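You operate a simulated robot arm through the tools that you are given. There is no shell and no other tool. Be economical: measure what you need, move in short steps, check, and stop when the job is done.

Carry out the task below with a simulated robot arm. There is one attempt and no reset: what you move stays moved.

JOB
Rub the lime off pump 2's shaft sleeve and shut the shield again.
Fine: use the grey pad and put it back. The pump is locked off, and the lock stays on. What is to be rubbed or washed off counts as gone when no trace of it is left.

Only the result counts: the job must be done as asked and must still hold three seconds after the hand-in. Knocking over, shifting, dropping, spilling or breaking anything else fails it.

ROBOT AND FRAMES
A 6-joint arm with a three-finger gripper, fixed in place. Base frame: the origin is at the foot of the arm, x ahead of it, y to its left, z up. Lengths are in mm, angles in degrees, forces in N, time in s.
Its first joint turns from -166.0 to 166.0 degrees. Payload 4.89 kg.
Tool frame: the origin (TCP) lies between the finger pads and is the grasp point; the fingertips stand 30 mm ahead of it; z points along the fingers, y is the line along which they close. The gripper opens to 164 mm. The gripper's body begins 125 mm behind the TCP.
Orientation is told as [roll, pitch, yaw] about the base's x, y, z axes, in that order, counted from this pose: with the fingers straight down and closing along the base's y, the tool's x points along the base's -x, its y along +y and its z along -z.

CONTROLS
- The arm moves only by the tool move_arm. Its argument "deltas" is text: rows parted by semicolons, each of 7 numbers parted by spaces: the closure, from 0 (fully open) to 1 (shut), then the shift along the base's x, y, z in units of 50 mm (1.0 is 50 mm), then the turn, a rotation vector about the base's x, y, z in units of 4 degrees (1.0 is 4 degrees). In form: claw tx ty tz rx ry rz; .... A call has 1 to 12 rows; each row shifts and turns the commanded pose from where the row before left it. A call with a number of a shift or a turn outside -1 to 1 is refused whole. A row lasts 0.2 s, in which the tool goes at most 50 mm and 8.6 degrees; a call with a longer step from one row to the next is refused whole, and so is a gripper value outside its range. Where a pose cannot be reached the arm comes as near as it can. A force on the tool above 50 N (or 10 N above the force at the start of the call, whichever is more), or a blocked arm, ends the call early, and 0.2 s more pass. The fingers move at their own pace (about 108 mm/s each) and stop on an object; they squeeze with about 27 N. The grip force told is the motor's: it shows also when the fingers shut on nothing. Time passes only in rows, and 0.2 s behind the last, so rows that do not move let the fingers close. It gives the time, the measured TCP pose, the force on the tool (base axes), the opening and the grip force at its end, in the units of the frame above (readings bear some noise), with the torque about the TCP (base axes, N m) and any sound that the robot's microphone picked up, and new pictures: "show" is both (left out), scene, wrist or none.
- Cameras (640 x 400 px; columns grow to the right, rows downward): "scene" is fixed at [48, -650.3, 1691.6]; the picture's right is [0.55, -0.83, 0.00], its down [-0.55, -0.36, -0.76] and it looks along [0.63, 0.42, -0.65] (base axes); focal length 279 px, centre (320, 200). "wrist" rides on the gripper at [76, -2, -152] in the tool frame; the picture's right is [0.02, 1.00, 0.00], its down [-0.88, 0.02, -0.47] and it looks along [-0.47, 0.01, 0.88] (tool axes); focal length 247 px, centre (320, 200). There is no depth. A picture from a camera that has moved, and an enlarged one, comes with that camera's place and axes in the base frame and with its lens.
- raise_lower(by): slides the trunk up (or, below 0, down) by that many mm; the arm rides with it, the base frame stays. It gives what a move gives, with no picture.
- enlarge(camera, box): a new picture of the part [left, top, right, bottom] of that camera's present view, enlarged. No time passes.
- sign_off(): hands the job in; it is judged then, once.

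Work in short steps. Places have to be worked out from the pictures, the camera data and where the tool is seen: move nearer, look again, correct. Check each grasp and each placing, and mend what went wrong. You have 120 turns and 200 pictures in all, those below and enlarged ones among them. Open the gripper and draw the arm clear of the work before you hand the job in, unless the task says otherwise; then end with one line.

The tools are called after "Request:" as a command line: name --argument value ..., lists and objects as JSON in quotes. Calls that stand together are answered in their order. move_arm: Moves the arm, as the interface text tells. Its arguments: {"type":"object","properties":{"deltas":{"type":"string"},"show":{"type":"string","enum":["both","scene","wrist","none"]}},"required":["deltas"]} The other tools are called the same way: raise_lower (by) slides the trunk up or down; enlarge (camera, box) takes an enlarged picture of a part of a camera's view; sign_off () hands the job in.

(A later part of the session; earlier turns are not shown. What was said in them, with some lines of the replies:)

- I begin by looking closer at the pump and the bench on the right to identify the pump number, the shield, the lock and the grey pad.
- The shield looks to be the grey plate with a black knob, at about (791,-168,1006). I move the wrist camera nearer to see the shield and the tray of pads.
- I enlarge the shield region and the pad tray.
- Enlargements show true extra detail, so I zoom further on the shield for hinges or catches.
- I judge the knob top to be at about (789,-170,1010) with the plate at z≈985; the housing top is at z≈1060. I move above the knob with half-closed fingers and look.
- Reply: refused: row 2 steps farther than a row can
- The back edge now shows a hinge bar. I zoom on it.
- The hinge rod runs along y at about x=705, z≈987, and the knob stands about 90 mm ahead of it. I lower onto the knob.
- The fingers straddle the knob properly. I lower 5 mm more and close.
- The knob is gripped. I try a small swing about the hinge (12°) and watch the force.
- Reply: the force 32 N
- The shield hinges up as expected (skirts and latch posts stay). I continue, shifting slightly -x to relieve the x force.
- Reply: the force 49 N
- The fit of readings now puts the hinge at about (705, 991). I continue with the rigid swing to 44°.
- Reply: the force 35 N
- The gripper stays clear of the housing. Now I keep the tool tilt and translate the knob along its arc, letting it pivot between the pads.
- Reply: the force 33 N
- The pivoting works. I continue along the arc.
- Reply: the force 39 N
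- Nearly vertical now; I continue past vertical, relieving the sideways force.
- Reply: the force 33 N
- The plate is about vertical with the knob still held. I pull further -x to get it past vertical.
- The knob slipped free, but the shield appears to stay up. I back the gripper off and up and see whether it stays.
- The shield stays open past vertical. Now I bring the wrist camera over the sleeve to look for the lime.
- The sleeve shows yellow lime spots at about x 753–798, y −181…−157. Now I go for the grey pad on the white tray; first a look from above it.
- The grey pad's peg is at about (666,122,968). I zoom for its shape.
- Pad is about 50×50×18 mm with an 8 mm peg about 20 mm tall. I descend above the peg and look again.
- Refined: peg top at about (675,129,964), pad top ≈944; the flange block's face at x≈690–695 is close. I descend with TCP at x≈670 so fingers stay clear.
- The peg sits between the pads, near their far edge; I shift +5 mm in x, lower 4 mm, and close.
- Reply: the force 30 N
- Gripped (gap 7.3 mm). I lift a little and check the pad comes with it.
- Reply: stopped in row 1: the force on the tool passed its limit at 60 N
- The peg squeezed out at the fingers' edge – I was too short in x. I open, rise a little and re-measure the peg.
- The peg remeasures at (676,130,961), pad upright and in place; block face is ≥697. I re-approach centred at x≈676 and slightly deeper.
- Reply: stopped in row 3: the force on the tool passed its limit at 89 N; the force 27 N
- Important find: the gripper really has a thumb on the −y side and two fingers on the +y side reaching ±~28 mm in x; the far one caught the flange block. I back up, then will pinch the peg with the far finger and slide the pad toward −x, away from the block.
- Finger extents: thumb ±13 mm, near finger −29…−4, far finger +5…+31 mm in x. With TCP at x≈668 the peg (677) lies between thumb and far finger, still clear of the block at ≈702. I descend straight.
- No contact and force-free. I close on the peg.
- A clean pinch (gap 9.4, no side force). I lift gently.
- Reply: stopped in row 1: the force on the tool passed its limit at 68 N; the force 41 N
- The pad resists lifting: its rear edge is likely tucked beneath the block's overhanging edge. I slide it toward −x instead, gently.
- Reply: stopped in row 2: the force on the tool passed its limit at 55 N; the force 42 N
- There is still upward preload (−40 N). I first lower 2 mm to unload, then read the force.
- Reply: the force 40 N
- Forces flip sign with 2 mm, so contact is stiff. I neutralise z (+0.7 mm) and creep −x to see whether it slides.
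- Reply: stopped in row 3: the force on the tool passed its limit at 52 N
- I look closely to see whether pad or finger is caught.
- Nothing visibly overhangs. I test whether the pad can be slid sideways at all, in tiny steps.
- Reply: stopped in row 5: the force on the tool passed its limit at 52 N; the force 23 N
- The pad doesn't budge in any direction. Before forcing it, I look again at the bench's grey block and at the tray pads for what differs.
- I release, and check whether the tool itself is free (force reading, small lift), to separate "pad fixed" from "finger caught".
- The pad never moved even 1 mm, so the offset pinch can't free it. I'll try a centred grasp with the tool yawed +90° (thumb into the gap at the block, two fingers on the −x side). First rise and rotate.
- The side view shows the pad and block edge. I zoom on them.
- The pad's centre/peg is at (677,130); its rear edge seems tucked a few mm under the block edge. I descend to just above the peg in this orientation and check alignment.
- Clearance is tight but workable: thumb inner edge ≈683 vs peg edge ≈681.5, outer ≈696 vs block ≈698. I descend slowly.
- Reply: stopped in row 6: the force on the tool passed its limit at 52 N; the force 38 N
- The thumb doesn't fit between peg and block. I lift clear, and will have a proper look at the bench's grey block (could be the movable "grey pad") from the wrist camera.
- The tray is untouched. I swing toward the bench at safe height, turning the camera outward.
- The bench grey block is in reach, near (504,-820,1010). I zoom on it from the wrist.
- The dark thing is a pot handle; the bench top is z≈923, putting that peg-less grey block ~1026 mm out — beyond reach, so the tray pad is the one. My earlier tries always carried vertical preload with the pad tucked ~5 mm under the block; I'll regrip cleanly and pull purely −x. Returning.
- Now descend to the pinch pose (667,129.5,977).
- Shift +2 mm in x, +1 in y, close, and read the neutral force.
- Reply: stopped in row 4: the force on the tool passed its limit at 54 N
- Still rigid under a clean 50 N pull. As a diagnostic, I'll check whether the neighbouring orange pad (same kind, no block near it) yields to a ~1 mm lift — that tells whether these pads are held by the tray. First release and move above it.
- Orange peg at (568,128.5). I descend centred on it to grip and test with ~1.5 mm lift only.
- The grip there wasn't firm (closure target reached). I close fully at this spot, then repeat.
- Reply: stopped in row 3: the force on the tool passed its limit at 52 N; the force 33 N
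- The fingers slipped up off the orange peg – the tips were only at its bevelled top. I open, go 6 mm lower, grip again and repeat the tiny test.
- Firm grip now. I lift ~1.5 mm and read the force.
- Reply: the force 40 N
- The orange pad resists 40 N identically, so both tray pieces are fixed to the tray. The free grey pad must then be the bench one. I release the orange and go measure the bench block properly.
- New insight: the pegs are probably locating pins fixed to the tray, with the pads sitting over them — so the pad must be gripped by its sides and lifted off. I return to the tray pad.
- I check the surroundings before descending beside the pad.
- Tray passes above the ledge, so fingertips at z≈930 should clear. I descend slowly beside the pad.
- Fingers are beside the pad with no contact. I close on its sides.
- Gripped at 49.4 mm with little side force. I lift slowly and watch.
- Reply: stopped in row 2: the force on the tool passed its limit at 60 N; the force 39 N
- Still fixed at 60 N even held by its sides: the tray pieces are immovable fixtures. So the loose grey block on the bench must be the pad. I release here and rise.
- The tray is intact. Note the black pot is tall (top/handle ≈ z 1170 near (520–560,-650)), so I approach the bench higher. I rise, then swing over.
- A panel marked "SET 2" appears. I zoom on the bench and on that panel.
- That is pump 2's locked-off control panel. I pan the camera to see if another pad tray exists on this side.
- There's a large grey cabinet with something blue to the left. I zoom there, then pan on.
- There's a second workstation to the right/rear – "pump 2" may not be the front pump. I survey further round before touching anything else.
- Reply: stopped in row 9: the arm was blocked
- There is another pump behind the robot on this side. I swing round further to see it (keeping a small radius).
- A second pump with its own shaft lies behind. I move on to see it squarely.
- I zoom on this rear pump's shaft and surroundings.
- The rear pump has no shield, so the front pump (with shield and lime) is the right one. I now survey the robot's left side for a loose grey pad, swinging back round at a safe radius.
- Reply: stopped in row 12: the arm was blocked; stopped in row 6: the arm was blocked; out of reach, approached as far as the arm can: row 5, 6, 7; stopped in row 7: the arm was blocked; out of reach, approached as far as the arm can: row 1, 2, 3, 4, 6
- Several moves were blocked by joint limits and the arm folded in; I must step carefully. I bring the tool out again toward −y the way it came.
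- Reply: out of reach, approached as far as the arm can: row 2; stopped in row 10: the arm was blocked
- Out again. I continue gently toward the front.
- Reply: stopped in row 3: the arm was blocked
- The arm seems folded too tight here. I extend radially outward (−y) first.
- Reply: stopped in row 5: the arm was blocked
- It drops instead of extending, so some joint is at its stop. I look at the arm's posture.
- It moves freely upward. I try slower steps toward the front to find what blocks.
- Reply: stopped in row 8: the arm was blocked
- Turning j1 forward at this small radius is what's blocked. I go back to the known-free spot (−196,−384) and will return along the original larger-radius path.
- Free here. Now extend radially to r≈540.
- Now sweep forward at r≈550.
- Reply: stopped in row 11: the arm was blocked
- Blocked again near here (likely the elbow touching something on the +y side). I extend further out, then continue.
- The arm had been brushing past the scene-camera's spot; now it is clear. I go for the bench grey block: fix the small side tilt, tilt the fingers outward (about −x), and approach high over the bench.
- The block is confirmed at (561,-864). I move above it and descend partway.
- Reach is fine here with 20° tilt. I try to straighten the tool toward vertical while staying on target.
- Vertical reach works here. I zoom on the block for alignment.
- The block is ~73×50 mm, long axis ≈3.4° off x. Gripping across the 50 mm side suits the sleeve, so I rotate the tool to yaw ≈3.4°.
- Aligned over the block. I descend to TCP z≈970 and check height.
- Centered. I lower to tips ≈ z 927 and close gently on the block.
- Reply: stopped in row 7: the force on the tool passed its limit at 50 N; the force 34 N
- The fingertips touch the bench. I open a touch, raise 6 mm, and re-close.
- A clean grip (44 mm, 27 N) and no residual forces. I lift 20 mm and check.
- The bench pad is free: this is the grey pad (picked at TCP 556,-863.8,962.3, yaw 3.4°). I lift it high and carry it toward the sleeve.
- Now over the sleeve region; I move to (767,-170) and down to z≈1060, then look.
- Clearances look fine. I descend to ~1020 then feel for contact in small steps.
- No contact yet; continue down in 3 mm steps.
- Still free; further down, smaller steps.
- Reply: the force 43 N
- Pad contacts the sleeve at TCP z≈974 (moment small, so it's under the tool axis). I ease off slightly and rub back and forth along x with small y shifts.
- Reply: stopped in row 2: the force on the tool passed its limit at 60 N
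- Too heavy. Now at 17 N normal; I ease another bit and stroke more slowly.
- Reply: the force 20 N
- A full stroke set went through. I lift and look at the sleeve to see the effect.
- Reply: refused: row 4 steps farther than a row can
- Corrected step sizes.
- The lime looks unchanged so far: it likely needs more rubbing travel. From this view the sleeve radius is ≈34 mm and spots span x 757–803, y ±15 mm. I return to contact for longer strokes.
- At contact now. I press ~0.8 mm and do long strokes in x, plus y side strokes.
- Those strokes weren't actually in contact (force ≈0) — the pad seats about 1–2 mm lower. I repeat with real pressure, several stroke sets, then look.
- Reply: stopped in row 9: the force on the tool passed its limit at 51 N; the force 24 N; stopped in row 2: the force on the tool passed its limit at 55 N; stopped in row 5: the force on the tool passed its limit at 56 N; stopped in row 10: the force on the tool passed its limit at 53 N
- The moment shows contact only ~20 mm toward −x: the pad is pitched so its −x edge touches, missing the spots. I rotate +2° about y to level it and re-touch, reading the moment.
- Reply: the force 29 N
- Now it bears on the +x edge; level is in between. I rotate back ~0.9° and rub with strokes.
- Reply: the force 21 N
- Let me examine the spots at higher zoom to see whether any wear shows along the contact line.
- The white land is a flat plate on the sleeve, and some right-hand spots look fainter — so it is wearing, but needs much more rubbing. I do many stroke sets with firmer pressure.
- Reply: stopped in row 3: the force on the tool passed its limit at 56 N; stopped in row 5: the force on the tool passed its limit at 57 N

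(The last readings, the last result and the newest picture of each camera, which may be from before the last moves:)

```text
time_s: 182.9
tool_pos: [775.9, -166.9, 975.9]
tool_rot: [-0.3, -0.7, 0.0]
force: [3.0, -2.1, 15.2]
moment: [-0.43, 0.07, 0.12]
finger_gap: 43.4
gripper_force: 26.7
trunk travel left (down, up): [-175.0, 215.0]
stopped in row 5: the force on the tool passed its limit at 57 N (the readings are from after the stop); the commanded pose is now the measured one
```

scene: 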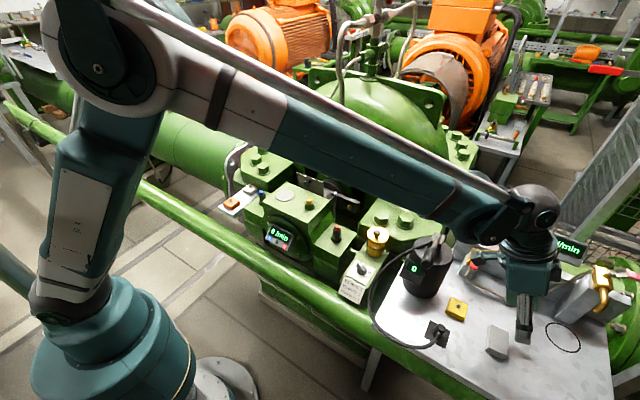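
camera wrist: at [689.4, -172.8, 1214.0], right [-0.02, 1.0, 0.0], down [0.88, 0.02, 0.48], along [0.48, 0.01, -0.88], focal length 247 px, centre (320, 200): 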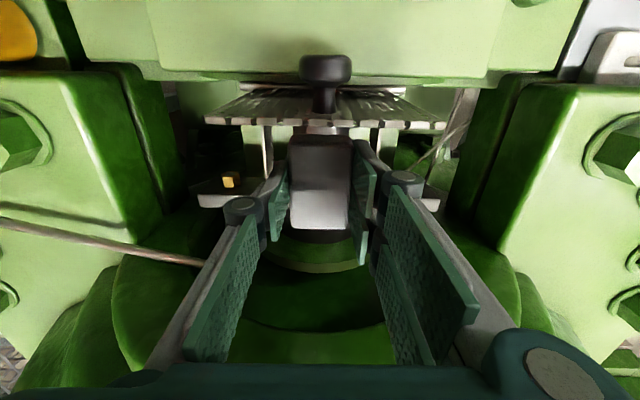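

Contact behaves oddly when shifting +y. I lift and inspect how the pad sits in the fingers (does it still protrude below the tips?).

Request:
move_arm --deltas "0.8 0 0 0.4 0 0 0; 0.8 0 -0.06 0.9 0 0 0; 0.8 0.2 0 0.9 0 0 0; 0.8 0.5 0 0.7 0 0 0; 0.8 0.2 0 0.5 0 0 0; 0.8 0 0 0.5 0 0 0; 0.8 0 0 0 0 0 0" --show "none"

Request:
enlarge --camera "scene" --box '[300, 130, 364, 170]'

Request:
enlarge --camera "wrist" --box '[290, 60, 354, 140]'

```text
time_s: 184.5
tool_pos: [820.7, -170.1, 1169.9]
tool_rot: [-0.4, -0.6, 0.1]
force: [0.2, 1.0, -0.3]
moment: [-0.01, -0.01, 0.0]
finger_gap: 43.4
gripper_force: 27.2
trunk travel left (down, up): [-175.0, 215.0]
```

```text
10.00 times, centred on (332, 150) of scene
camera zoom: at [48.0, -650.3, 1691.6], right [0.55, -0.83, 0.0], down [-0.55, -0.36, -0.76], along [0.63, 0.42, -0.65], focal length 2789 px, centre (200, 700)
```

zoom: 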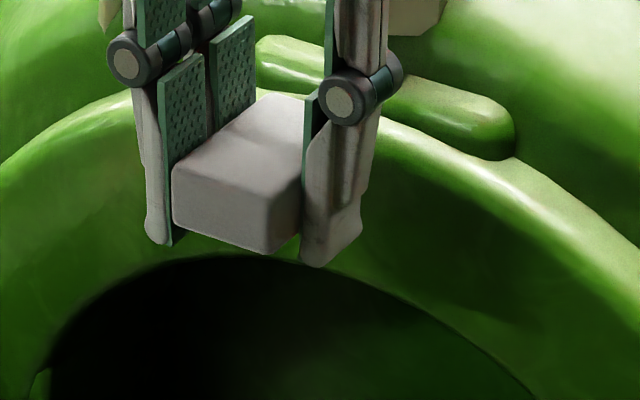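

```text
5.00 times, centred on (322, 100) of wrist
camera zoom: at [744.1, -170.9, 1321.3], right [-0.02, 1.0, -0.01], down [0.88, 0.02, 0.48], along [0.48, 0.0, -0.88], focal length 1235 px, centre (310, 700)
```

zoom: 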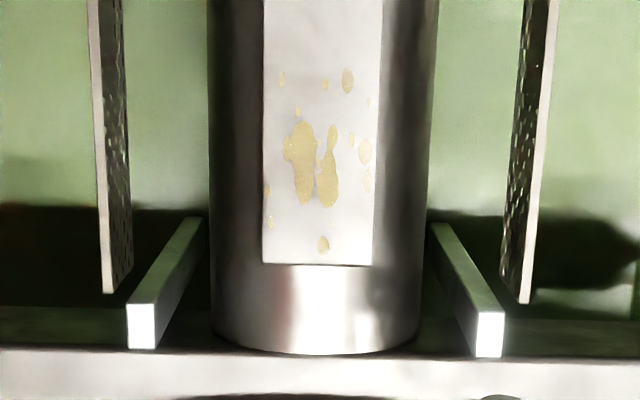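

The fingertips stick out below the pad's underside, so they — not the pad — were touching the sleeve. I'll regrip higher: set the pad on the flat land, open slightly (fingers still guarding it), raise 10 mm, re-close.

Request:
move_arm --deltas "0.8 -0.5 -0.01 -0.5 0.1 0 0; 0.8 -0.5 0 -0.5 0 0.1 0; 0.8 0 0 -0.9 0 0 0; 0.8 0 0 -0.9 0 0 0; 0.8 0 0 -0.8 0 0 0; 0.8 0 0 -0.25 0 0 0; 0.8 0 0 -0.04 0 0 0; 0.8 0 0 0 0 0 0" --show "none"

Request:
move_arm --deltas "0.76 0 0 0 0 0 0; 0.72 0 0 0 0 0 0; 0.7 0 0 0 0 0 0; 0.7 0 0 0 0 0 0; 0.7 0 0 0.1 0 0 0; 0.7 0 0 0.1 0 0 0; 0.7 0 0 0 0 0 0; 0.76 0 0 0 0 0 0; 0.8 0 0 0 0 0 0; 0.8 0 0 0 0 0 0; 0.8 0 0 0 0 0 0" --show "none"

Request:
enlarge --camera "scene" --box '[292, 160, 356, 208]'

```text
time_s: 186.3
tool_pos: [772.0, -169.7, 977.2]
tool_rot: [0.0, -0.3, 0.0]
force: [-0.4, 0.3, 0.2]
moment: [0.0, 0.01, 0.0]
finger_gap: 43.3
gripper_force: 26.7
trunk travel left (down, up): [-175.0, 215.0]
```

```text
time_s: 188.7
tool_pos: [771.0, -170.8, 986.5]
tool_rot: [0.0, -0.1, 0.0]
force: [-0.8, -0.8, -0.1]
moment: [-0.01, -0.01, -0.01]
finger_gap: 44.1
gripper_force: 26.9
trunk travel left (down, up): [-175.0, 215.0]
```

```text
8.33 times, centred on (324, 184) of scene
camera zoom: at [48.0, -650.3, 1691.6], right [0.55, -0.83, 0.0], down [-0.55, -0.36, -0.76], along [0.63, 0.42, -0.65], focal length 2324 px, centre (287, 333)
```

zoom: 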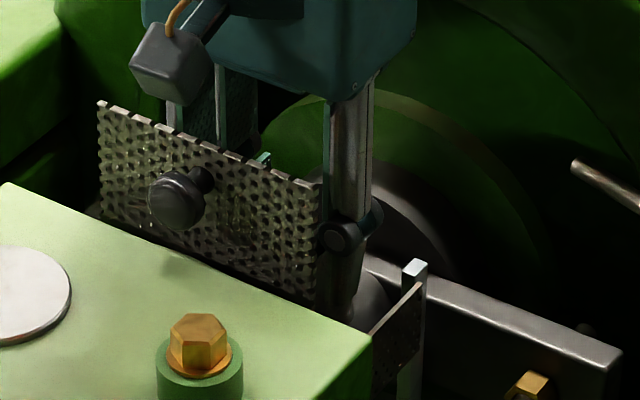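

Re-gripped at 44 mm with the pad resting on the land. Now press lightly and rub in several sets.

Request:
move_arm --deltas "0.8 0 0 -0.012 0 0 0; 0.8 -0.06 0 0 0 0 0; 0.8 -0.06 0 0 0 0 0; 0.8 0.06 0 0 0 0 0; 0.8 0.06 0 0 0 0 0; 0.8 0.06 0 0 0 0 0; 0.8 -0.06 0 0 0 0 0; 0.8 -0.06 0 0 0 0 0; 0.8 -0.06 0 0 0 0 0; 0.8 0.06 0 0 0 0 0; 0.8 0.06 0 0 0 0 0; 0.8 0 0 0 0 0 0" --show "none"

Request:
move_arm --deltas "0.8 0 0 -0.012 0 0 0; 0.8 -0.06 0 0 0 0 0; 0.8 -0.06 0 0 0 0 0; 0.8 0.06 0 0 0 0 0; 0.8 0.06 0 0 0 0 0; 0.8 0.06 0 0 0 0 0; 0.8 -0.06 0 0 0 0 0; 0.8 -0.06 0 0 0 0 0; 0.8 -0.06 0 0 0 0 0; 0.8 0.06 0 0 0 0 0; 0.8 0.06 0 0 0 0 0; 0.8 0 0 0 0 0 0" --show "none"

Request:
move_arm --deltas "0.8 0 0 -0.012 0 0 0; 0.8 0 0.05 0 0 0 0; 0.8 0 0.05 0 0 0 0; 0.8 0 -0.05 0 0 0 0; 0.8 0 -0.05 0 0 0 0; 0.8 0 -0.05 0 0 0 0; 0.8 0 -0.05 0 0 0 0; 0.8 0 0.05 0 0 0 0; 0.8 0 0.05 0 0 0 0; 0.8 0.06 0 0 0 0 0; 0.8 -0.06 0 0 0 0 0; 0.8 0 0 0 0 0 0" --show "none"

Request:
move_arm --deltas "0.8 0 0 -0.01 0 0 0; 0.8 -0.06 0 0 0 0 0; 0.8 -0.06 0 0 0 0 0; 0.8 0.06 0 0 0 0 0; 0.8 0.06 0 0 0 0 0; 0.8 0.06 0 0 0 0 0; 0.8 -0.06 0 0 0 0 0; 0.8 -0.06 0 0 0 0 0; 0.8 -0.06 0 0 0 0 0; 0.8 0.06 0 0 0 0 0; 0.8 0.06 0 0 0 0 0; 0.8 0 0 0 0 0 0" --show "none"

```text
time_s: 191.3
tool_pos: [770.6, -170.8, 985.5]
tool_rot: [0.0, -0.2, 0.0]
force: [-6.9, -0.8, 14.2]
moment: [-0.16, 0.24, -0.04]
finger_gap: 43.9
gripper_force: 27.0
trunk travel left (down, up): [-175.0, 215.0]
```

```text
time_s: 193.9
tool_pos: [770.2, -169.5, 985.1]
tool_rot: [-0.1, -0.2, 0.0]
force: [-4.9, 0.0, 10.4]
moment: [-0.02, 0.18, 0.01]
finger_gap: 44.1
gripper_force: 26.9
trunk travel left (down, up): [-175.0, 215.0]
```

```text
time_s: 196.5
tool_pos: [770.4, -168.5, 984.0]
tool_rot: [0.0, -0.4, 0.0]
force: [14.5, -7.7, 35.0]
moment: [-0.23, -0.38, 0.02]
finger_gap: 44.1
gripper_force: 27.4
trunk travel left (down, up): [-175.0, 215.0]
```

```text
time_s: 199.1
tool_pos: [768.7, -169.6, 983.2]
tool_rot: [0.1, -0.3, 0.0]
force: [-6.8, -0.3, 14.3]
moment: [0.05, 0.25, 0.0]
finger_gap: 43.9
gripper_force: 27.2
trunk travel left (down, up): [-175.0, 215.0]
```

Real pad contact with 10–35 N. I lift and look.

Request:
move_arm --deltas "0.8 0 0 0.4 0 0 0; 0.8 0 0 0.9 0 0 0; 0.8 0.2 0 0.9 0 0 0; 0.8 0.5 0 0.7 0 0 0; 0.8 0.3 0 0.3 0 0 0; 0.8 0 0 0 0 0 0; 0.8 0 0 0 0 0 0" --show "none"

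Request:
enlarge --camera "wrist" --box '[290, 60, 354, 140]'

```text
time_s: 200.7
tool_pos: [820.6, -168.1, 1143.9]
tool_rot: [0.0, -0.2, 0.0]
force: [0.3, -0.4, 0.2]
moment: [0.03, 0.06, -0.01]
finger_gap: 43.9
gripper_force: 27.3
trunk travel left (down, up): [-175.0, 215.0]
```

```text
5.00 times, centred on (322, 100) of wrist
camera zoom: at [743.2, -169.9, 1296.8], right [-0.02, 1.0, 0.0], down [0.88, 0.02, 0.48], along [0.48, 0.01, -0.88], focal length 1235 px, centre (310, 700)
```

zoom: 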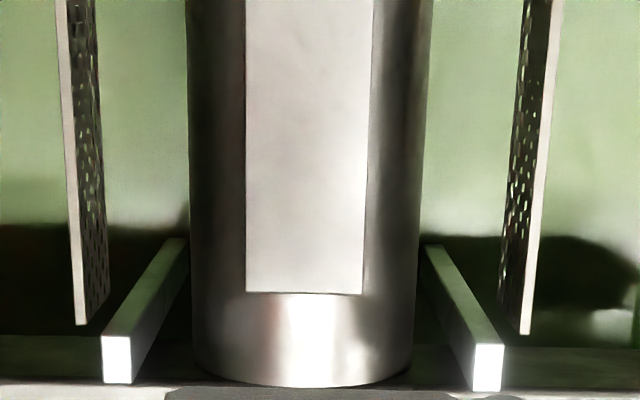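

The lime is gone. I zoom harder over the whole land for any trace.

Request:
enlarge --camera "wrist" --box '[298, 88, 342, 124]'

Request:
enlarge --camera "wrist" --box '[298, 52, 342, 90]'

```text
11.11 times, centred on (320, 106) of wrist
camera zoom: at [743.2, -169.9, 1296.8], right [-0.02, 1.0, 0.0], down [0.88, 0.02, 0.48], along [0.48, 0.01, -0.88], focal length 2744 px, centre (320, 1244)
```

zoom: 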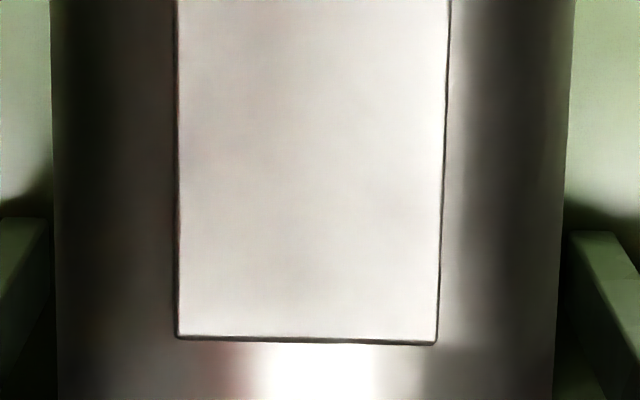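

```text
10.53 times, centred on (320, 71) of wrist
camera zoom: at [743.2, -169.9, 1296.8], right [-0.02, 1.0, 0.0], down [0.88, 0.02, 0.48], along [0.48, 0.01, -0.88], focal length 2600 px, centre (320, 1558)
```

zoom: 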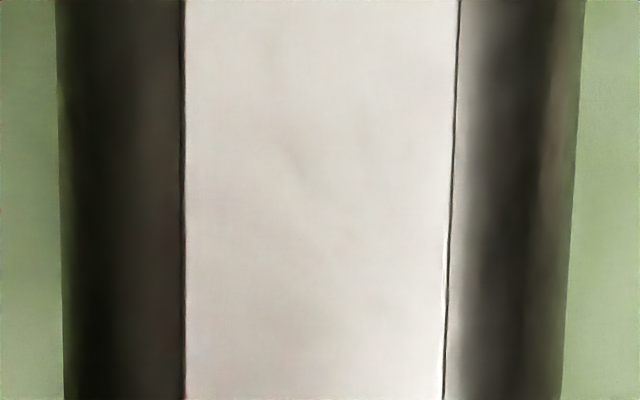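

The land is spotless. Now I carry the pad back to its bench spot (556,-864, yaw 3.4°).

Request:
move_arm --deltas "0.8 0 0 0.9 0 0 0; 0.8 0 0 0.9 0 0 0; 0.8 -0.3 -0.4 0.6 0 0 0; 0.8 -0.4 -0.8 0 0 0 0; 0.8 -0.36 -0.8 0 0 0 0; 0.8 0 -0.2 0 0 0 0; 0.8 -0.384 -0.8 0 0 0 0; 0.8 -0.384 -0.8 0 0 0 0; 0.8 -0.384 -0.8 0 0 0 0; 0.8 -0.384 -0.8 0 0 0 0; 0.8 -0.384 -0.8 0 0 0 0; 0.8 -0.384 -0.8 0 0 0 0" --show "none"

Request:
move_arm --deltas "0.8 -0.384 -0.8 0 0 0 0.85; 0.8 -0.384 -0.8 0 0 0 0; 0.8 -0.384 -0.8 0 0 0 0; 0.8 -0.384 -0.8 0 0 0 0; 0.8 -0.1 -0.8 0 0 0 0; 0.8 -0.1 -0.8 0 0 0 0; 0.8 -0.1 -0.8 0 0 0 0; 0.8 -0.1 -0.8 0 0 0 0; 0.8 0 -0.5 0 0 0 0; 0.8 0 0 0 0 0 0" --show "none"

```text
time_s: 203.3
tool_pos: [654.0, -519.5, 1263.7]
tool_rot: [0.1, -0.1, 0.1]
force: [0.2, 0.8, -0.1]
moment: [-0.24, 0.08, 0.01]
finger_gap: 44.0
gripper_force: 26.9
trunk travel left (down, up): [-175.0, 215.0]
```

```text
time_s: 205.5
tool_pos: [554.8, -865.1, 1263.3]
tool_rot: [0.0, -0.2, 3.4]
force: [-0.5, 0.0, 0.0]
moment: [0.13, -0.02, 0.01]
finger_gap: 44.1
gripper_force: 27.1
trunk travel left (down, up): [-175.0, 215.0]
```

Above the spot. I descend to just above contact and feel down.

Request:
move_arm --deltas "0.8 0.03 0.03 -0.8 0 0 0; 0.8 0 0 -0.9 0 0 0; 0.8 0 0 -0.9 0 0 0; 0.8 0 0 -0.9 0 0 0; 0.8 0 0 -0.9 0 0 0; 0.8 0 0 -0.8 0 0 0; 0.8 0 0 -0.3 0 0 0; 0.8 0 0 0 0 0 0" --show "none"

Request:
move_arm --deltas "0.8 0 0 -0.04 0 0 0; 0.8 0 0 -0.04 0 0 0; 0.8 0 0 -0.04 0 0 0; 0.8 0 0 0 0 0 0" --show "none"

Request:
enlarge --camera "scene" --box '[465, 300, 545, 370]'

```text
time_s: 207.3
tool_pos: [556.9, -864.3, 988.5]
tool_rot: [0.1, -0.3, 3.4]
force: [0.2, -0.1, -1.0]
moment: [0.06, 0.08, 0.0]
finger_gap: 43.7
gripper_force: 27.4
trunk travel left (down, up): [-175.0, 215.0]
```

```text
time_s: 208.3
tool_pos: [557.9, -864.1, 981.8]
tool_rot: [0.0, -0.3, 3.4]
force: [0.2, -0.1, -0.1]
moment: [0.02, -0.01, -0.04]
finger_gap: 43.9
gripper_force: 26.9
trunk travel left (down, up): [-175.0, 215.0]
```

```text
5.71 times, centred on (505, 335) of scene
camera zoom: at [48.0, -650.3, 1691.6], right [0.55, -0.83, 0.0], down [-0.55, -0.36, -0.76], along [0.63, 0.42, -0.65], focal length 1594 px, centre (-737, -571)
```

zoom: 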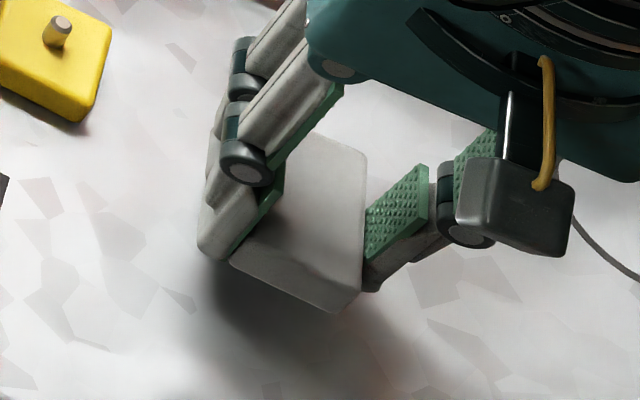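

Continue down in 2 mm steps until the bench takes the load.

Request:
move_arm --deltas "0.8 0 0 -0.04 0 0 0; 0.8 0 0 -0.04 0 0 0; 0.8 0 0 -0.04 0 0 0; 0.8 0 0 -0.04 0 0 0; 0.8 0 0 0 0 0 0" --show "none"

Request:
move_arm --deltas "0.8 0 0 -0.03 0 0 0; 0.8 0 0 0 0 0 0" --show "none"

Request:
move_arm --deltas "0.8 0 0 -0.03 0 0 0; 0.8 0 0 0 0 0 0" --show "none"

```text
time_s: 209.5
tool_pos: [557.5, -863.4, 974.9]
tool_rot: [0.0, -0.2, 3.4]
force: [-0.2, 0.7, -0.5]
moment: [0.01, -0.02, 0.01]
finger_gap: 44.1
gripper_force: 27.2
trunk travel left (down, up): [-175.0, 215.0]
```

```text
time_s: 210.1
tool_pos: [559.0, -862.9, 972.6]
tool_rot: [0.0, -0.2, 3.3]
force: [-0.8, -0.3, -0.6]
moment: [0.01, 0.01, -0.01]
finger_gap: 44.2
gripper_force: 27.2
trunk travel left (down, up): [-175.0, 215.0]
```

```text
time_s: 210.7
tool_pos: [557.5, -864.0, 971.5]
tool_rot: [0.0, -0.2, 3.5]
force: [0.2, -0.1, -0.4]
moment: [0.03, -0.01, 0.0]
finger_gap: 43.9
gripper_force: 26.9
trunk travel left (down, up): [-175.0, 215.0]
```

Still free; a few more 1–1.5 mm steps.

Request:
move_arm --deltas "0.8 0 0 -0.03 0 0 0; 0.8 0 0 -0.03 0 0 0; 0.8 0 0 0 0 0 0" --show "none"

Request:
move_arm --deltas "0.8 0 0 -0.02 0 0 0; 0.8 0 0 0 0 0 0" --show "none"

Request:
enlarge --camera "scene" --box '[470, 310, 530, 365]'

```text
time_s: 211.5
tool_pos: [558.0, -863.5, 968.7]
tool_rot: [0.1, -0.2, 3.3]
force: [-0.2, 0.5, -0.7]
moment: [-0.01, -0.01, 0.02]
finger_gap: 43.9
gripper_force: 27.5
trunk travel left (down, up): [-175.0, 215.0]
```

```text
time_s: 212.1
tool_pos: [557.5, -862.0, 968.6]
tool_rot: [0.0, -0.1, 3.5]
force: [-0.5, 0.0, 0.0]
moment: [0.01, -0.02, -0.03]
finger_gap: 44.0
gripper_force: 26.9
trunk travel left (down, up): [-175.0, 215.0]
```

```text
7.27 times, centred on (500, 338) of scene
camera zoom: at [48.0, -650.3, 1691.6], right [0.55, -0.83, 0.0], down [-0.55, -0.36, -0.76], along [0.63, 0.42, -0.65], focal length 2029 px, centre (-989, -800)
```

zoom: 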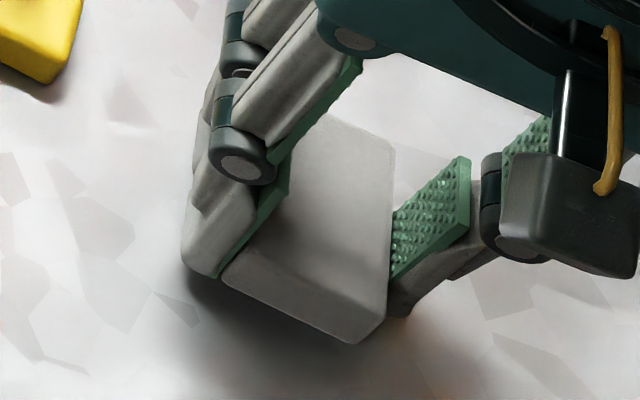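

The pad is nearly on the bench. I lower until it bears, open gently, rise, and travel back toward the shield, checking the pad.

Request:
move_arm --deltas "0.8 0 0 -0.03 0 0 0; 0.8 0 0 -0.03 0 0 0; 0.8 0 0 -0.03 0 0 0; 0.8 0 0 -0.02 0 0 0; 0.8 0 0 0 0 0 0" --show "none"

Request:
move_arm --deltas "0.78 0 0 0 0 0 0; 0.72 0 0 0 0 0 0; 0.66 0 0 0 0 0 0; 0.6 0 0 0 0 0 0; 0.56 0 0 0 0 0 0; 0.56 0 0 0.2 0 0 0; 0.56 0 0 0.5 0 0 0; 0.56 0 0 0.9 0 0 0; 0.56 0 0 0.9 0 0 0; 0.56 0 0 0.9 0 0 0; 0.56 0 0 0.9 0 0 0; 0.56 0 0 0.9 0 0 0" --show "none"

Request:
move_arm --deltas "0.8 0 0.5 0.7 0 0 0; 0.9 0 0.9 0 0 0 0; 1 0 0.9 0 0 0 0; 1 0 0.9 0 0 0 0; 1 0 0.9 0 0 0 0; 1 0 0.9 0 0 0 0; 1 0 0.9 0 0 0 0; 1 0 0.9 0 0 0 0; 1 0 0.9 0 0 0 0; 1 0 0.9 0 0 0 0; 1 0 0.9 0 0 0 0; 1 0 0.9 0 0 0 0" --show "none"

Request:
enlarge --camera "scene" --box '[430, 285, 526, 365]'

```text
time_s: 213.3
tool_pos: [558.5, -863.1, 962.5]
tool_rot: [0.1, -0.2, 3.4]
force: [-1.4, 0.1, -0.7]
moment: [0.0, 0.02, 0.01]
finger_gap: 43.9
gripper_force: 26.9
trunk travel left (down, up): [-175.0, 215.0]
```

```text
time_s: 215.9
tool_pos: [557.5, -863.2, 1221.3]
tool_rot: [0.0, -0.1, 3.5]
force: [0.5, -0.8, 0.5]
moment: [0.09, 0.08, 0.02]
finger_gap: 72.2
gripper_force: 0.1
trunk travel left (down, up): [-175.0, 215.0]
```

```text
time_s: 218.5
tool_pos: [557.3, -346.6, 1256.5]
tool_rot: [0.0, -0.2, 3.4]
force: [0.6, -1.4, -1.0]
moment: [0.24, 0.05, -0.01]
finger_gap: 0.0
gripper_force: 26.8
trunk travel left (down, up): [-175.0, 215.0]
```

```text
5.00 times, centred on (478, 325) of scene
camera zoom: at [48.0, -650.3, 1691.6], right [0.55, -0.83, 0.0], down [-0.55, -0.36, -0.76], along [0.63, 0.42, -0.65], focal length 1395 px, centre (-470, -425)
```

zoom: 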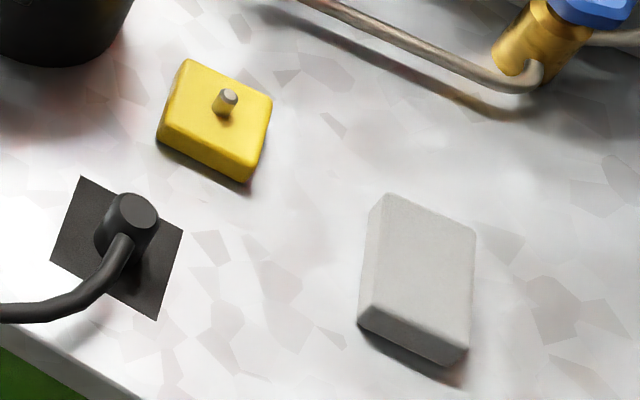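

The pad is back where it was. Now the shield: closed fingers go behind the knob (tips z≈1078) and push +x past vertical.

Request:
move_arm --deltas "1 0.2 0.8 0 0 0 -0.85; 1 0.2 0.9 0 0 0 0; 1 0.2 0.9 0 0 0 0; 1 0.16 0.9 0 0 0 0; 1 0 0.02 -0.8 0 0 0; 1 0 0 -0.9 0 0 0; 1 0 0 -0.9 0 0 0; 1 0 0 -0.36 0 0 0; 1 0 0 0 0 0 0" --show "none"

Request:
move_arm --deltas "1 0.2 0 0 0 0 0; 1 0.2 0 0 0 0 0; 1 0.2 0 0 0 0 0; 1 0.2 0 0 0 0 0; 1 0.2 0 0 0 0 0; 1 0.2 0 0 0 0 0; 1 0.2 0 0 0 0 0; 1 0.2 0 0 0 0 0; 1 0.2 0 0 0 0 0; 1 0 0 0 0 0 0" --show "none"

Request:
enlarge --camera "scene" --box '[274, 140, 370, 210]'

```text
time_s: 220.5
tool_pos: [595.1, -167.2, 1109.2]
tool_rot: [-0.1, -0.3, 0.0]
force: [0.3, 0.3, 0.2]
moment: [0.04, 0.06, 0.0]
finger_gap: 0.0
gripper_force: 27.0
trunk travel left (down, up): [-175.0, 215.0]
```

```text
time_s: 222.7
tool_pos: [685.8, -167.3, 1108.8]
tool_rot: [0.0, -0.2, 0.0]
force: [0.6, 0.0, 0.7]
moment: [0.05, 0.02, -0.04]
finger_gap: 0.0
gripper_force: 27.3
trunk travel left (down, up): [-175.0, 215.0]
```

```text
5.71 times, centred on (322, 175) of scene
camera zoom: at [48.0, -650.3, 1691.6], right [0.55, -0.83, 0.0], down [-0.55, -0.36, -0.76], along [0.63, 0.42, -0.65], focal length 1594 px, centre (309, 343)
```

zoom: 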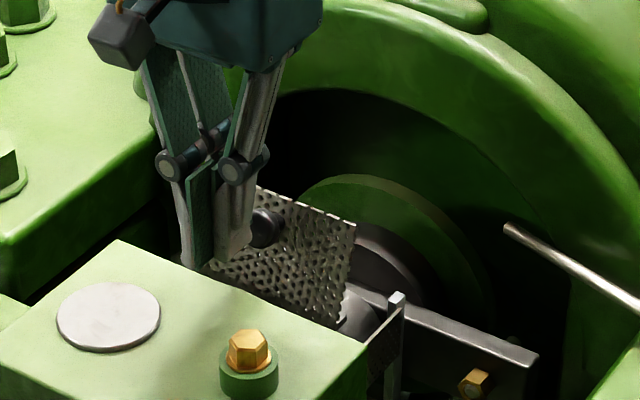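

The shield is past vertical and following. I keep pushing +x, then come over the top and press the knob down to fully shut.

Request:
move_arm --deltas "1 0.2 -0.02 0 0 0 0; 1 0.2 -0.02 -0.02 0 0 0; 1 0.2 0 -0.06 0 0 0; 1 0.2 0 -0.1 0 0 0; 1 0.2 0 -0.1 0 0 0; 1 0.2 0 -0.1 0 0 0; 1 0.2 0 -0.1 0 0 0; 1 0.2 0 -0.1 0 0 0; 1 0.2 0 -0.1 0 0 0; 1 0.2 0 0 0 0 0; 1 0.16 0 0 0 0 0; 1 0 0 0 0 0 0" --show "none"

Request:
move_arm --deltas "1 0 0 -0.1 0 0 0; 1 0 0 -0.1 0 0 0; 1 0 0 -0.1 0 0 0; 1 0 0 -0.1 0 0 0; 1 0 0 0 0 0 0" --show "none"

Request:
enlarge --camera "scene" --box '[284, 150, 364, 208]'

```text
time_s: 225.3
tool_pos: [793.9, -168.7, 1074.6]
tool_rot: [0.0, -0.2, 0.0]
force: [0.7, 0.9, 0.9]
moment: [0.04, 0.01, 0.02]
finger_gap: 0.0
gripper_force: 26.8
trunk travel left (down, up): [-175.0, 215.0]
```

```text
time_s: 226.5
tool_pos: [793.8, -168.9, 1055.6]
tool_rot: [0.0, -0.2, -0.1]
force: [0.0, -0.6, 0.9]
moment: [0.0, -0.02, 0.01]
finger_gap: 0.1
gripper_force: 27.1
trunk travel left (down, up): [-175.0, 215.0]
```

```text
6.90 times, centred on (324, 179) of scene
camera zoom: at [48.0, -650.3, 1691.6], right [0.55, -0.83, 0.0], down [-0.55, -0.36, -0.76], along [0.63, 0.42, -0.65], focal length 1924 px, centre (292, 345)
```

zoom: 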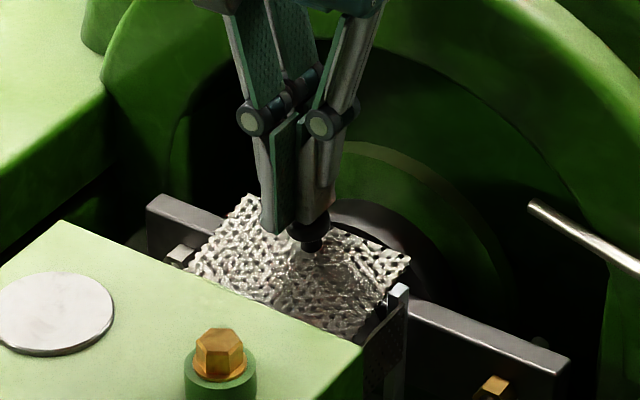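

Nearly shut, fingertips on the knob. I press on down until it seats.

Request:
move_arm --deltas "1 0 0 -0.08 0 0 0; 1 0 0 -0.08 0 0 0; 1 0 0 -0.06 0 0 0; 1 0 0 -0.04 0 0 0; 1 0 0 -0.03 0 0 0; 1 0 0 -0.03 0 0 0; 1 0 0 -0.03 0 0 0; 1 0 0 -0.03 0 0 0; 1 0 0 0 0 0 0" --show "none"

Request:
move_arm --deltas "1 0 0 -0.02 0 0 0; 1 0 0 -0.02 0 0 0; 1 0 0 0 0 0 0; 1 0 0 0 0 0 0" --show "none"

Request:
move_arm --deltas "1 0 0 0.4 0 0 0; 1 0 0 0.9 0 0 0; 0.8 -0.3 0 0.9 0 0 0; 0.5 -0.6 0 0.7 0 0 0; 0.3 -0.7 0 0.6 0 0 0; 0.2 -0.7 0 0 0 0 0; 0 -0.8 0 0 0 0 0; 0 -0.4 0 0 0 0 0; 0 0 0 0 0 0 0; 0 0 0 0 0 0 0" --show "none"

Request:
enlarge --camera "scene" --box '[300, 170, 348, 205]'

Request:
enlarge --camera "scene" --box '[220, 130, 460, 300]'

```text
time_s: 228.5
tool_pos: [792.6, -169.1, 1035.3]
tool_rot: [0.0, -0.1, 0.0]
force: [-0.4, -1.0, -0.5]
moment: [0.02, -0.02, 0.05]
finger_gap: 0.0
gripper_force: 27.0
trunk travel left (down, up): [-175.0, 215.0]
```

```text
time_s: 229.5
tool_pos: [793.9, -169.2, 1034.4]
tool_rot: [0.1, -0.2, 0.0]
force: [0.0, 0.6, 0.9]
moment: [0.01, 0.03, 0.01]
finger_gap: 0.2
gripper_force: 26.3
trunk travel left (down, up): [-175.0, 215.0]
```

```text
time_s: 231.7
tool_pos: [618.6, -171.7, 1207.5]
tool_rot: [-0.1, -0.1, 0.0]
force: [1.1, -0.5, 0.8]
moment: [0.0, -0.06, -0.04]
finger_gap: 163.8
gripper_force: 0.1
trunk travel left (down, up): [-175.0, 215.0]
```

```text
11.43 times, centred on (324, 188) of scene
camera zoom: at [48.0, -650.3, 1691.6], right [0.55, -0.83, 0.0], down [-0.55, -0.36, -0.76], along [0.63, 0.42, -0.65], focal length 3188 px, centre (274, 343)
```

zoom: 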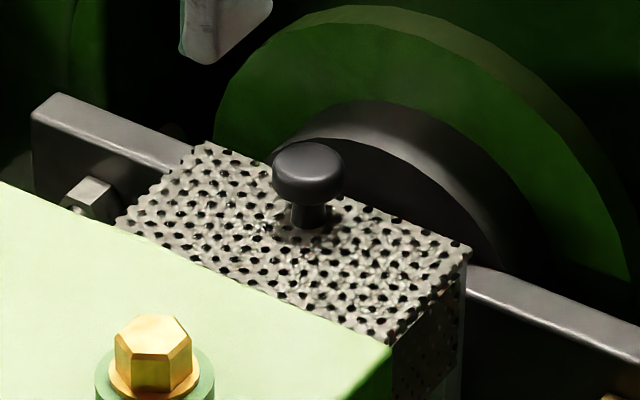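

```text
2.35 times, centred on (340, 215) of scene
camera zoom: at [48.0, -650.3, 1691.6], right [0.55, -0.83, 0.0], down [-0.55, -0.36, -0.76], along [0.63, 0.42, -0.65], focal length 656 px, centre (273, 165)
5 turns are left
```

zoom: 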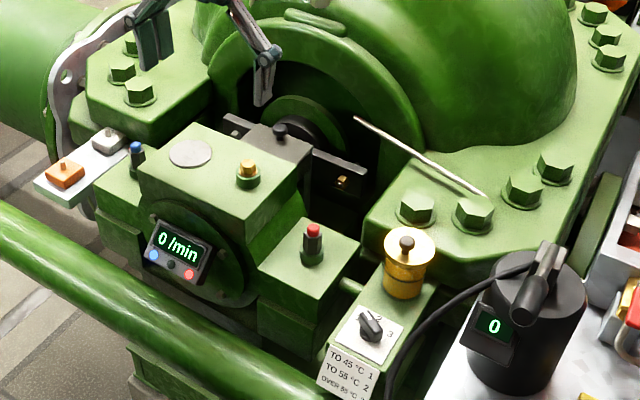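

The shield appears shut exactly as at the start (knob and corner pixels match). I give the knob one firm press to be sure it's seated, then draw clear and recheck.

Request:
move_arm --deltas "1 0.9 0 0 0 0 0; 1 0.9 0.02 0 0 0 0; 1 0.9 0 -0.3 0 0 0; 1 0.8 0 -0.5 0 0 0; 1 0 0 -0.9 0 0 0; 1 0 0 -0.9 0 0 0; 1 0 0 -0.7 0 0 0; 1 0 0 -0.1 0 0 0; 1 0 0 -0.06 0 0 0; 1 0 0 -0.04 0 0 0; 1 0 0 0 0 0 0" --show "none"

Request:
move_arm --deltas "1 0 0 -0.04 0 0 0; 1 0 0 -0.04 0 0 0; 1 0 0 -0.04 0 0 0; 1 0 0 -0.04 0 0 0; 1 0 0 0 0 0 0" --show "none"

Request:
move_arm --deltas "1 0 0 0.4 0 0 0; 1 0 0 0.9 0 0 0; 0.8 -0.3 0 0.9 0 0 0; 0.5 -0.6 0 0.7 0 0 0; 0.3 -0.7 0 0.6 0 0 0; 0.2 -0.8 0 0.3 0 0 0; 0 -0.9 0 0 0 0 0; 0 -0.9 0 0 0 0 0; 0 0 0 0 0 0 0; 0 0 0 0 0 0 0" --show "scene"

Request:
enlarge --camera "scene" --box '[300, 175, 348, 205]'

```text
time_s: 234.1
tool_pos: [793.7, -167.4, 1034.7]
tool_rot: [0.0, -0.2, 0.0]
force: [0.0, 0.0, -0.6]
moment: [0.03, 0.01, 0.03]
finger_gap: 0.1
gripper_force: 27.2
trunk travel left (down, up): [-175.0, 215.0]
```

```text
time_s: 235.0
tool_pos: [794.8, -168.8, 1031.1]
tool_rot: [0.0, -0.2, 0.0]
force: [-6.3, 2.7, 34.4]
moment: [0.05, -0.01, -0.02]
finger_gap: 6.0
gripper_force: 45.0
trunk travel left (down, up): [-175.0, 215.0]
stopped in row 4: the force on the tool passed its limit at 57 N (the readings are from after the stop); the commanded pose is now the measured one
```

```text
time_s: 237.2
tool_pos: [583.8, -167.3, 1216.7]
tool_rot: [-0.1, -0.3, 0.0]
force: [-1.7, 0.2, 0.7]
moment: [-0.02, -0.15, 0.02]
finger_gap: 164.0
gripper_force: 0.0
trunk travel left (down, up): [-175.0, 215.0]
```

scene: 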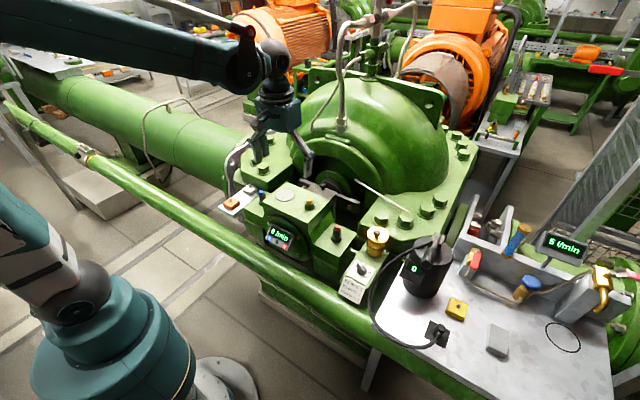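

```text
13.33 times, centred on (324, 190) of scene
camera zoom: at [48.0, -650.3, 1691.6], right [0.55, -0.83, 0.0], down [-0.55, -0.36, -0.76], along [0.63, 0.42, -0.65], focal length 3719 px, centre (267, 333)
4 turns are left
```

zoom: 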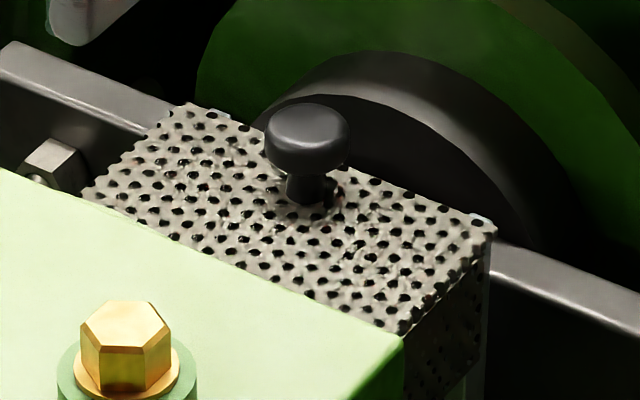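

The shield now matches the opening picture exactly. It took the press solidly at 57 N, so it is shut. The pad is back on its spot, the gripper is open and the arm is clear. I hand in.

Request:
sign_off

```text
The job is handed in.
```

The lime is rubbed off pump 2's shaft sleeve with no trace left in the close-up, the loose grey pad from the bench is back on its spot, the shield is shut and I left the lock alone; before that I pulled hard on the grey and orange tray pads, which didn't move, and the arm was blocked several times near the scene camera while I looked around.
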